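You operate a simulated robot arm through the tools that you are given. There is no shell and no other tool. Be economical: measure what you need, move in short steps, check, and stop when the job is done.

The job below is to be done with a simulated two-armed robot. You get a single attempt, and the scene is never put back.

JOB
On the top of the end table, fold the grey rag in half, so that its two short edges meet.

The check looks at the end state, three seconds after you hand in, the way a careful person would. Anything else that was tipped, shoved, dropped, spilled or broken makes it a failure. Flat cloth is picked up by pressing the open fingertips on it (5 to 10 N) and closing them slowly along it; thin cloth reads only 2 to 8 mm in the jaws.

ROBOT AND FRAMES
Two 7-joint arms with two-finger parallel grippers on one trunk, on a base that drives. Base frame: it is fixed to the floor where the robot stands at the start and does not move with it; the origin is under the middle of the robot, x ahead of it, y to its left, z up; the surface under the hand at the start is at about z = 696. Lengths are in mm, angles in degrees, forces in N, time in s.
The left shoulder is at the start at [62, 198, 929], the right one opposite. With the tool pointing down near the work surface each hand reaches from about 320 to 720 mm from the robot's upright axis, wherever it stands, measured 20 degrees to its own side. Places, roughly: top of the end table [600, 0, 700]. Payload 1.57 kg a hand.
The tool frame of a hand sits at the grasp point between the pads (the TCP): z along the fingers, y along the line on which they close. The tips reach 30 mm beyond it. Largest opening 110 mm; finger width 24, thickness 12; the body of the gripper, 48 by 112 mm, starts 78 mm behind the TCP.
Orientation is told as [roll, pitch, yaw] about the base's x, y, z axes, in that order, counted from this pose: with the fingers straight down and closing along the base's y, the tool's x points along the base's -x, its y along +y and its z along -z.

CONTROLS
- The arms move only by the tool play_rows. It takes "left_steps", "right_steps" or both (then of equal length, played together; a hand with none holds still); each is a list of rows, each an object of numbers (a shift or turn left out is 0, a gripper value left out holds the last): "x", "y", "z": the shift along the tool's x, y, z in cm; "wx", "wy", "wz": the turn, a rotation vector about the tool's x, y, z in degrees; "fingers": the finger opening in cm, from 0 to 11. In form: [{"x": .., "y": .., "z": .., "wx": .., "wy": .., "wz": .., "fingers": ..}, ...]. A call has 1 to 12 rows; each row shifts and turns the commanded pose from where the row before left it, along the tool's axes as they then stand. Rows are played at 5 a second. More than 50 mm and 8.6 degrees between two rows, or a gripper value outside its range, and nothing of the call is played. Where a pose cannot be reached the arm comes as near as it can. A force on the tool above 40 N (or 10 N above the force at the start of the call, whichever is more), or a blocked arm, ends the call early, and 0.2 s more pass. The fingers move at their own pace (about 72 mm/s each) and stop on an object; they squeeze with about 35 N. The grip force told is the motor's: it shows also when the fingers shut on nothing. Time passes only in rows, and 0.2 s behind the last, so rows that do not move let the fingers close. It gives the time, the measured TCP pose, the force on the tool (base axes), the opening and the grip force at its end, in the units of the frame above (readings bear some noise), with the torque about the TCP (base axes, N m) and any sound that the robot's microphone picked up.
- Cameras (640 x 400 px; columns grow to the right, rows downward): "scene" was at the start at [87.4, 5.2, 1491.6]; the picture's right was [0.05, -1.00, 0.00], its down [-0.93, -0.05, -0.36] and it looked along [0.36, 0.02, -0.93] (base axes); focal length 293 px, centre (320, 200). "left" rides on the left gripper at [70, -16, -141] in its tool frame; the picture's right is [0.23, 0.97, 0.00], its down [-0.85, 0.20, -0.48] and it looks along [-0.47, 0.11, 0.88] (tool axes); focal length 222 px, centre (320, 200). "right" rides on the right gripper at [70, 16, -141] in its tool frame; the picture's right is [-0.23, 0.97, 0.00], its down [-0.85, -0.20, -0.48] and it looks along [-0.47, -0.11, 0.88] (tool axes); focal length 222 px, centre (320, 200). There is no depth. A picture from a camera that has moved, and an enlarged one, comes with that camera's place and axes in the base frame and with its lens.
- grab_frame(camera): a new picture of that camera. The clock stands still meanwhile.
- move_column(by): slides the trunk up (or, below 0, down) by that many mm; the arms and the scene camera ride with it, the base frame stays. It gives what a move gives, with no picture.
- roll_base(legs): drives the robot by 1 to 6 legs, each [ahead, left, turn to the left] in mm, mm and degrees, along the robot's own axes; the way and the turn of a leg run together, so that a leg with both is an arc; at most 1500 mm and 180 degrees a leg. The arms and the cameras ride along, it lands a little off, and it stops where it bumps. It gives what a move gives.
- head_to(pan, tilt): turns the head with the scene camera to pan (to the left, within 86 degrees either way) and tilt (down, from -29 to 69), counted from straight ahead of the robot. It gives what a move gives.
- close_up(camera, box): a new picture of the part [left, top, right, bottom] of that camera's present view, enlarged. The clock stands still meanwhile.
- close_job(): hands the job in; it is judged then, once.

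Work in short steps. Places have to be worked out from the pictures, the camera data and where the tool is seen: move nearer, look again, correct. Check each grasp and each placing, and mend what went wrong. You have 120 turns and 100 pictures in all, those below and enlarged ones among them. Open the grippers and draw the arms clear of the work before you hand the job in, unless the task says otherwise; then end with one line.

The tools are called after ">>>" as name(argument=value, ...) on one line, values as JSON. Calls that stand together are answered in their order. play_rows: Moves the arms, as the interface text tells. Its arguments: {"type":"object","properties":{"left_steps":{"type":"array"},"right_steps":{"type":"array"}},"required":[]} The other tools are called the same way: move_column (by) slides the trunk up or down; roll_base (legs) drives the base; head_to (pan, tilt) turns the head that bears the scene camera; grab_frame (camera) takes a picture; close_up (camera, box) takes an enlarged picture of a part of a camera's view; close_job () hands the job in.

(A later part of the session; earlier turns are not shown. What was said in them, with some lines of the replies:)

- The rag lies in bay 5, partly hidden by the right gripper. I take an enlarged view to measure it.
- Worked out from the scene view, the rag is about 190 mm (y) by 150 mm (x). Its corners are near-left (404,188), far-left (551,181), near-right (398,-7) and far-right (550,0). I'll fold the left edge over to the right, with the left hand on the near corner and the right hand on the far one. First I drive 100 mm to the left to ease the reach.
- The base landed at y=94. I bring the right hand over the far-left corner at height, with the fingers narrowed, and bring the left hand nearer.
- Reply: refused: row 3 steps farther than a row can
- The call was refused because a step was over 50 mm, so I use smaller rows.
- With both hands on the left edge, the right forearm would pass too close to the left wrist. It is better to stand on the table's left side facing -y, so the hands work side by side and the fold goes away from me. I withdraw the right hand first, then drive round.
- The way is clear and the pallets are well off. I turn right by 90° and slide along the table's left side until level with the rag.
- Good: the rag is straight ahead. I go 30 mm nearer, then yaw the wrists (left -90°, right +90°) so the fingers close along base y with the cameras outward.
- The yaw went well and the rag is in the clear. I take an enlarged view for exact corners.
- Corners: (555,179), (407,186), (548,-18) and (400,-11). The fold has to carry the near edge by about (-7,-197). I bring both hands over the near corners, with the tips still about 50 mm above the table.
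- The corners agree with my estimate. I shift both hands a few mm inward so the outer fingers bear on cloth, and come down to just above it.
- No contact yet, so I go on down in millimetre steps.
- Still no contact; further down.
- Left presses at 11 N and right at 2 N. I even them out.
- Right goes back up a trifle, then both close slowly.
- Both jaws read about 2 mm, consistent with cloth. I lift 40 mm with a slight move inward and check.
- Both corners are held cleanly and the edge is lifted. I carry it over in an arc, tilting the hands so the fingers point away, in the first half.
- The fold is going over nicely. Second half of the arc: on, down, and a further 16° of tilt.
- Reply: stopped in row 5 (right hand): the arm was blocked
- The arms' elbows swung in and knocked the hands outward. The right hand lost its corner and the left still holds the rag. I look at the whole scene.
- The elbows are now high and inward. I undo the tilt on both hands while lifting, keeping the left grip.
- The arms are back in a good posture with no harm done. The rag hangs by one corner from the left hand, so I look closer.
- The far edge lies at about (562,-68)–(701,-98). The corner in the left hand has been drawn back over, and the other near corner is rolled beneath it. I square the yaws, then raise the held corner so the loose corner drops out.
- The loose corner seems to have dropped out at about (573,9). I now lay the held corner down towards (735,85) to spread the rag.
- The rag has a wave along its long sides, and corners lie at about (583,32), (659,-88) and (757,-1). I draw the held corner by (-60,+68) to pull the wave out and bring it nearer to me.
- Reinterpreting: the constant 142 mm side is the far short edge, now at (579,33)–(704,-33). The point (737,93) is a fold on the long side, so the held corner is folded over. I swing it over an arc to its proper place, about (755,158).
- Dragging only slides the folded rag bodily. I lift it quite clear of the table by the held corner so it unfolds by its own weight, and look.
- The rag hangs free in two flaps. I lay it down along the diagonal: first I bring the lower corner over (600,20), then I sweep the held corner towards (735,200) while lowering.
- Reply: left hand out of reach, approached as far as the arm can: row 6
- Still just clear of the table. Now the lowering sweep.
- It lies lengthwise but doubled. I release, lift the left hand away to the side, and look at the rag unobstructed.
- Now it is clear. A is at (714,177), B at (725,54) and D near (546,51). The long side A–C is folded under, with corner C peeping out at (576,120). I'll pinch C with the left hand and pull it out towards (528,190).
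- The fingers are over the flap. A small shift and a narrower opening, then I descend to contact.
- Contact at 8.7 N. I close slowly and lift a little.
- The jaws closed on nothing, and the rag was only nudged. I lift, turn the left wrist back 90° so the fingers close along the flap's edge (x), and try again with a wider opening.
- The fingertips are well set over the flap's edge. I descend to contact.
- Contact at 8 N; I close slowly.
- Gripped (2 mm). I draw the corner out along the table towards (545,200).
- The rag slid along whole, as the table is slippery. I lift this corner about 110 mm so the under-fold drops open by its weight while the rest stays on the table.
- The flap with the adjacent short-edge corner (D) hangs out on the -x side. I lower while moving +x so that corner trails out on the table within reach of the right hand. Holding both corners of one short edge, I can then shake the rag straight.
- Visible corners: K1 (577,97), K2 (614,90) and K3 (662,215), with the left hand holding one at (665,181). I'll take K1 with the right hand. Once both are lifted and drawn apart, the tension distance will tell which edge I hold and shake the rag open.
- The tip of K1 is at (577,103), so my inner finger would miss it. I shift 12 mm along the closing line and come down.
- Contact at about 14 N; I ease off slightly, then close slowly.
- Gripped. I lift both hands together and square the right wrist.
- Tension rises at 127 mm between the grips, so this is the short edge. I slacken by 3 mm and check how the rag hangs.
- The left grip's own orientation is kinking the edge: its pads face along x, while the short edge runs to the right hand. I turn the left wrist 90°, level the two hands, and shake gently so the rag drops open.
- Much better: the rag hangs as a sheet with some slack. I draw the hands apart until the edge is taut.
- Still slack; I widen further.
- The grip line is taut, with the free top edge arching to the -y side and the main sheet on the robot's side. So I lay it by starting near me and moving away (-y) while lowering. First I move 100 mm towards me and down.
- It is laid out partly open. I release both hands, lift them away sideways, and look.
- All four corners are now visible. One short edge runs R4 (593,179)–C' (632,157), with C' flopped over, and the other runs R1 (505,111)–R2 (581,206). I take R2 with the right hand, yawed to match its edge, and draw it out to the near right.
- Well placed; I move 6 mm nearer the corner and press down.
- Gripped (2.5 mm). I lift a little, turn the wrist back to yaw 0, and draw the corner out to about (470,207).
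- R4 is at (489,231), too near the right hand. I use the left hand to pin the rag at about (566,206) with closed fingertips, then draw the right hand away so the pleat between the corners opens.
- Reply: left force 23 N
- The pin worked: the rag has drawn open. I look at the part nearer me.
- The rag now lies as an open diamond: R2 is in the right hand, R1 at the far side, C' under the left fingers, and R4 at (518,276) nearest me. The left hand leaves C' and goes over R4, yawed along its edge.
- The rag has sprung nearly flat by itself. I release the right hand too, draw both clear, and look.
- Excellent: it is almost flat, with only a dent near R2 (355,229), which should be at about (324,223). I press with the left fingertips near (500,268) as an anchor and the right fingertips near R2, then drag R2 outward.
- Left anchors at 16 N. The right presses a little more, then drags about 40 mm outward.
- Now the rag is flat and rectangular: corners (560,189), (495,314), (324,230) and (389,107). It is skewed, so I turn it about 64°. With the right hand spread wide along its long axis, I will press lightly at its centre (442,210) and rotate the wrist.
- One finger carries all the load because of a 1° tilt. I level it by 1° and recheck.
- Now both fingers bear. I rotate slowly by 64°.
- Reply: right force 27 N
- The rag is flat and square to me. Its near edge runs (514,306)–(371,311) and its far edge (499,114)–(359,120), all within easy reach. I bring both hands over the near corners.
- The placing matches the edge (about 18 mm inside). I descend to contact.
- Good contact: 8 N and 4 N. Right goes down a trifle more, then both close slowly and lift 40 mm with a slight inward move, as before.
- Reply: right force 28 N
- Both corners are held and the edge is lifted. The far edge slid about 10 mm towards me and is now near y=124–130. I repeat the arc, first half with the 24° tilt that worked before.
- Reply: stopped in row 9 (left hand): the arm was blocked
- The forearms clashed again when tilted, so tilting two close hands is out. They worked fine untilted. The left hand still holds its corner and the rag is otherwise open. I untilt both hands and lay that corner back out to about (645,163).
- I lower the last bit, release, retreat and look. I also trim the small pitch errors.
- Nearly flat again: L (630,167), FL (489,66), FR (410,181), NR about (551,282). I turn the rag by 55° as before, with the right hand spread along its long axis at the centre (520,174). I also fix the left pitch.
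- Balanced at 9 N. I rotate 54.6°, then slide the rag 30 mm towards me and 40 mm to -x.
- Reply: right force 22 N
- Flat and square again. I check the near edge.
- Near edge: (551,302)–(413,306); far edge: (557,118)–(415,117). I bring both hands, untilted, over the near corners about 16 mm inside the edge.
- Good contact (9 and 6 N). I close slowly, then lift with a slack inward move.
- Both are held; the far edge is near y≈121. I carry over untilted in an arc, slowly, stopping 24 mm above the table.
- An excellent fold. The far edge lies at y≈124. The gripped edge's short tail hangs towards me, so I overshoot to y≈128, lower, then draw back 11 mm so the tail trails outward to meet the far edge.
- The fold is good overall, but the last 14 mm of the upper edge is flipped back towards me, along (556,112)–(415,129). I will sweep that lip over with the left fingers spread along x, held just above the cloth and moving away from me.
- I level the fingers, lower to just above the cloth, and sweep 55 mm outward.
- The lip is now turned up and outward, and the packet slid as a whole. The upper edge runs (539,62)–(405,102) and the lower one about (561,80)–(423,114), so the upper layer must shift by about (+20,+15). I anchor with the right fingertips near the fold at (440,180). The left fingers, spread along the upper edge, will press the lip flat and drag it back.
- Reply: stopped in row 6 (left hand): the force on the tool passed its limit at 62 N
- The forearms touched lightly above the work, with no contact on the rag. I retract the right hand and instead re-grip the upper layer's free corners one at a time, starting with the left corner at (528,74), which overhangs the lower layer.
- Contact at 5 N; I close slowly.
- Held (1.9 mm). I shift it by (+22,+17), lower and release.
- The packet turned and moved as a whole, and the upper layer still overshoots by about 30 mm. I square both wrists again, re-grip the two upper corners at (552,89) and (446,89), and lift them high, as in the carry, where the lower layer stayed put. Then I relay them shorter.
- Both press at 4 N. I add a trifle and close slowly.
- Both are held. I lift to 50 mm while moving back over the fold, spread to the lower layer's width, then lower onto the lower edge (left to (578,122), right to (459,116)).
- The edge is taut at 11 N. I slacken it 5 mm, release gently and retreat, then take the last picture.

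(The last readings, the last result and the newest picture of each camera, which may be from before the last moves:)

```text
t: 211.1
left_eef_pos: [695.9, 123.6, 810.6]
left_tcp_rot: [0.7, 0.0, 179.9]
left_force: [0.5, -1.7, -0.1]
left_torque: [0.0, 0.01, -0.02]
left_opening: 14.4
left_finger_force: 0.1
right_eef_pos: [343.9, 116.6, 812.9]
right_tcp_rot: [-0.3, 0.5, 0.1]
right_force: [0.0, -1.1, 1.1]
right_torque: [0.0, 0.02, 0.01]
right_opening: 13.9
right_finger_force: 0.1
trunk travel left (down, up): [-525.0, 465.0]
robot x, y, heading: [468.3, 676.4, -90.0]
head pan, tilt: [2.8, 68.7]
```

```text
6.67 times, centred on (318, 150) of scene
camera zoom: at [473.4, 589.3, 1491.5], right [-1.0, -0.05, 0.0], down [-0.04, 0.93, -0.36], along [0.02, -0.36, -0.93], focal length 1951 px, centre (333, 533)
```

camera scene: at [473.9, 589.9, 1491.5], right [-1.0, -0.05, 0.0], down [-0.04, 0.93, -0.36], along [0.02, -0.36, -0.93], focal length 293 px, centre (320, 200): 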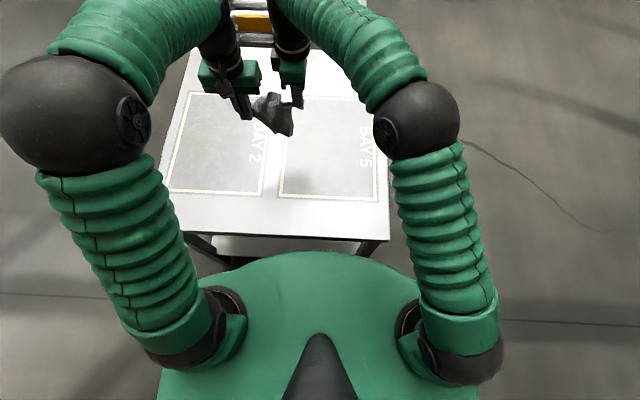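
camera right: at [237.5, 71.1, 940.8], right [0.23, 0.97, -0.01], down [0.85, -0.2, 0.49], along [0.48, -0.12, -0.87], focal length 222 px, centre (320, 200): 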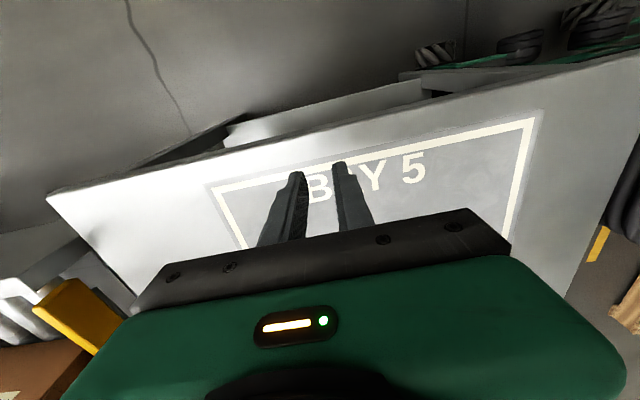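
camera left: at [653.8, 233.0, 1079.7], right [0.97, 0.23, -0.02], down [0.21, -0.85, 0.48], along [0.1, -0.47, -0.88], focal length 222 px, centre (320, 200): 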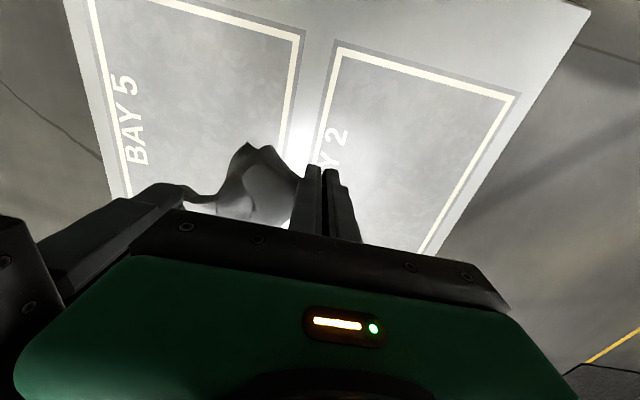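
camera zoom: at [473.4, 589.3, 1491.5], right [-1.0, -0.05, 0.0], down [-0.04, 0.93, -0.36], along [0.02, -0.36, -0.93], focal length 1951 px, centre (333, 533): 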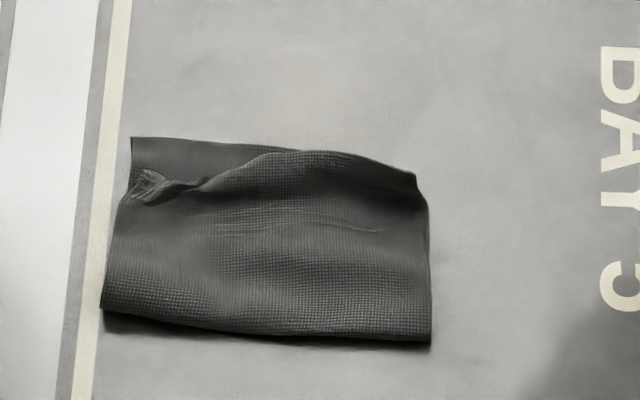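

The right side now matches well and the sides line up. Only the upper-left corner falls about 20 mm short: it is at (586,110) against (595,87) below. I re-grip just that corner with the left hand. The opening reading will tell whether only the upper layer is caught.

>>> play_rows(left_steps=[{"x": -3.05, "y": 0.1, "fingers": 2.2}, {"x": -3.05, "y": 0.1}, {"x": -3.05, "y": 0.1}, {"x": -3.05, "y": 0.15}, {"z": 3}, {"z": 2.5}, {"z": 1.8}, {}], right_steps=[{"x": 3}, {"x": 3}, {}, {}, {}, {}, {}, {}])

>>> play_rows(left_steps=[{"z": 0.3}, {"z": 0.1}, {}])

```text
t: 212.9
left_eef_pos: [571.7, 116.8, 736.7]
left_tcp_rot: [0.7, -0.1, 179.9]
left_force: [-0.6, 0.1, 0.1]
left_torque: [-0.02, 0.0, 0.0]
left_opening: 22.0
left_finger_force: 0.0
right_eef_pos: [283.1, 115.8, 811.7]
right_tcp_rot: [-0.4, 0.4, 0.1]
right_force: [-0.4, 0.8, -0.1]
right_torque: [-0.03, -0.04, 0.0]
right_opening: 14.1
right_finger_force: 0.0
trunk travel left (down, up): [-525.0, 465.0]
robot x, y, heading: [472.2, 674.1, -90.3]
head pan, tilt: [2.8, 68.7]
```

```text
t: 213.7
left_eef_pos: [572.2, 117.5, 732.7]
left_tcp_rot: [0.7, 0.0, 180.0]
left_force: [0.7, -0.9, 0.0]
left_torque: [-0.04, 0.01, 0.01]
left_opening: 22.0
left_finger_force: 0.1
right_eef_pos: [282.5, 115.7, 811.8]
right_tcp_rot: [-0.4, 0.4, 0.1]
right_force: [0.5, 0.6, 0.6]
right_torque: [0.01, -0.01, -0.02]
right_opening: 13.9
right_finger_force: 0.2
trunk travel left (down, up): [-525.0, 465.0]
robot x, y, heading: [470.2, 679.5, -90.1]
head pan, tilt: [2.8, 68.7]
```

>>> play_rows(left_steps=[{"z": 0.2}, {"z": 0.1}, {}])

```text
t: 214.5
left_eef_pos: [572.9, 117.6, 729.7]
left_tcp_rot: [0.6, 0.1, 180.0]
left_force: [-0.1, -0.2, -0.6]
left_torque: [-0.05, 0.0, -0.02]
left_opening: 22.0
left_finger_force: 0.1
right_eef_pos: [282.1, 115.6, 811.4]
right_tcp_rot: [-0.4, 0.4, 0.0]
right_force: [0.2, 0.1, 0.2]
right_torque: [-0.01, 0.04, 0.0]
right_opening: 13.8
right_finger_force: 0.1
trunk travel left (down, up): [-525.0, 465.0]
robot x, y, heading: [469.1, 677.4, -90.0]
head pan, tilt: [2.8, 68.7]
```

>>> play_rows(left_steps=[{"z": 0.12}, {}])

```text
t: 215.1
left_eef_pos: [573.1, 117.6, 728.0]
left_tcp_rot: [0.6, -0.1, 180.1]
left_force: [0.0, -0.7, 1.4]
left_torque: [0.04, -0.02, -0.02]
left_opening: 21.9
left_finger_force: 0.2
right_eef_pos: [281.4, 116.3, 811.8]
right_tcp_rot: [-0.3, 0.5, 0.1]
right_force: [0.6, 0.5, -0.5]
right_torque: [0.01, 0.01, 0.01]
right_opening: 14.1
right_finger_force: 0.1
trunk travel left (down, up): [-525.0, 465.0]
robot x, y, heading: [474.1, 675.5, -90.2]
head pan, tilt: [2.8, 68.7]
```

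Light contact (1.4 N). I press a shade more and close slowly.

>>> play_rows(left_steps=[{"z": 0.04, "fingers": 2.0}, {"fingers": 1.7}, {"fingers": 1.4}, {"fingers": 1.1}, {"fingers": 0.8}, {"fingers": 0.5}, {"fingers": 0.2}, {"fingers": 0}, {}, {}, {"z": -0.4}, {}])

```text
t: 217.7
left_eef_pos: [572.6, 117.4, 733.1]
left_tcp_rot: [0.8, 0.0, 180.0]
left_force: [0.1, -0.8, -0.4]
left_torque: [0.02, 0.04, 0.01]
left_opening: 2.9
left_finger_force: 23.5
right_eef_pos: [281.7, 115.4, 812.0]
right_tcp_rot: [-0.5, 0.4, 0.2]
right_force: [0.0, -0.1, -0.2]
right_torque: [0.01, -0.01, -0.01]
right_opening: 13.8
right_finger_force: 0.1
trunk travel left (down, up): [-525.0, 465.0]
robot x, y, heading: [471.4, 677.4, -90.0]
head pan, tilt: [2.8, 68.7]
```

It reads 2.9 mm, in the single-ridge range. I lift, move 26 mm outward and slightly left, draw back 5 mm while lowering, and release.

>>> play_rows(left_steps=[{"z": -0.8, "y": 0.3}, {"z": -0.4, "y": 0.6, "x": 0.2}, {"y": 0.6, "x": 0.2}, {"y": 0.6, "x": 0.1}, {"y": 0.5, "z": 0.5}, {"z": 0.5, "y": -0.2}, {"z": 0.4, "y": -0.3}, {}, {"fingers": 0.5}, {"fingers": 1.0}, {"fingers": 1.5}, {}])

>>> play_rows(left_steps=[{"z": -1}, {"z": -2}, {"z": -3}, {"z": -3}, {"x": 4}, {"x": 4}, {"x": 4}, {"x": 4}, {}])

```text
t: 220.3
left_eef_pos: [577.8, 95.7, 731.0]
left_tcp_rot: [0.7, 0.1, 180.1]
left_force: [0.2, -0.4, 0.1]
left_torque: [0.02, 0.01, 0.0]
left_opening: 14.8
left_finger_force: 0.1
right_eef_pos: [281.3, 114.7, 812.0]
right_tcp_rot: [-0.5, 0.3, 0.1]
right_force: [0.3, -0.1, -0.9]
right_torque: [-0.02, 0.01, 0.02]
right_opening: 13.9
right_finger_force: 0.0
trunk travel left (down, up): [-525.0, 465.0]
robot x, y, heading: [469.2, 677.9, -89.7]
head pan, tilt: [2.8, 68.7]
```

```text
t: 222.3
left_eef_pos: [739.4, 97.1, 821.7]
left_tcp_rot: [0.7, 0.0, 180.0]
left_force: [1.1, -0.2, -0.6]
left_torque: [0.01, 0.02, -0.02]
left_opening: 15.1
left_finger_force: 0.1
right_eef_pos: [283.4, 115.5, 812.0]
right_tcp_rot: [-0.4, 0.4, 0.1]
right_force: [-0.4, -0.7, -1.7]
right_torque: [-0.04, 0.0, -0.01]
right_opening: 13.9
right_finger_force: 0.0
trunk travel left (down, up): [-525.0, 465.0]
robot x, y, heading: [473.0, 678.4, -90.3]
head pan, tilt: [2.8, 68.7]
```

The pictures should be used up. I try one more view in case any is left.

>>> close_up(camera="scene", box=[278, 120, 358, 180])

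```text
refused: no pictures are left
```

No pictures are left. Both hands are open and clear of the rag, so I hand the job in.

>>> close_job()

```text
The job is handed in.
```

I handed the job in with the grey rag folded in half on the end table, but I could not check the final alignment because I had used all 100 pictures. The last picture showed the short edges meeting on the right and about 20 mm apart at the left corner. I then moved that corner by feel. Small pale spots showed on the rag during the work, and I could not tell whether they were holes in the cloth or the table showing through. The rag was dropped and laid flat again twice along the way, and I saw nothing else disturbed.
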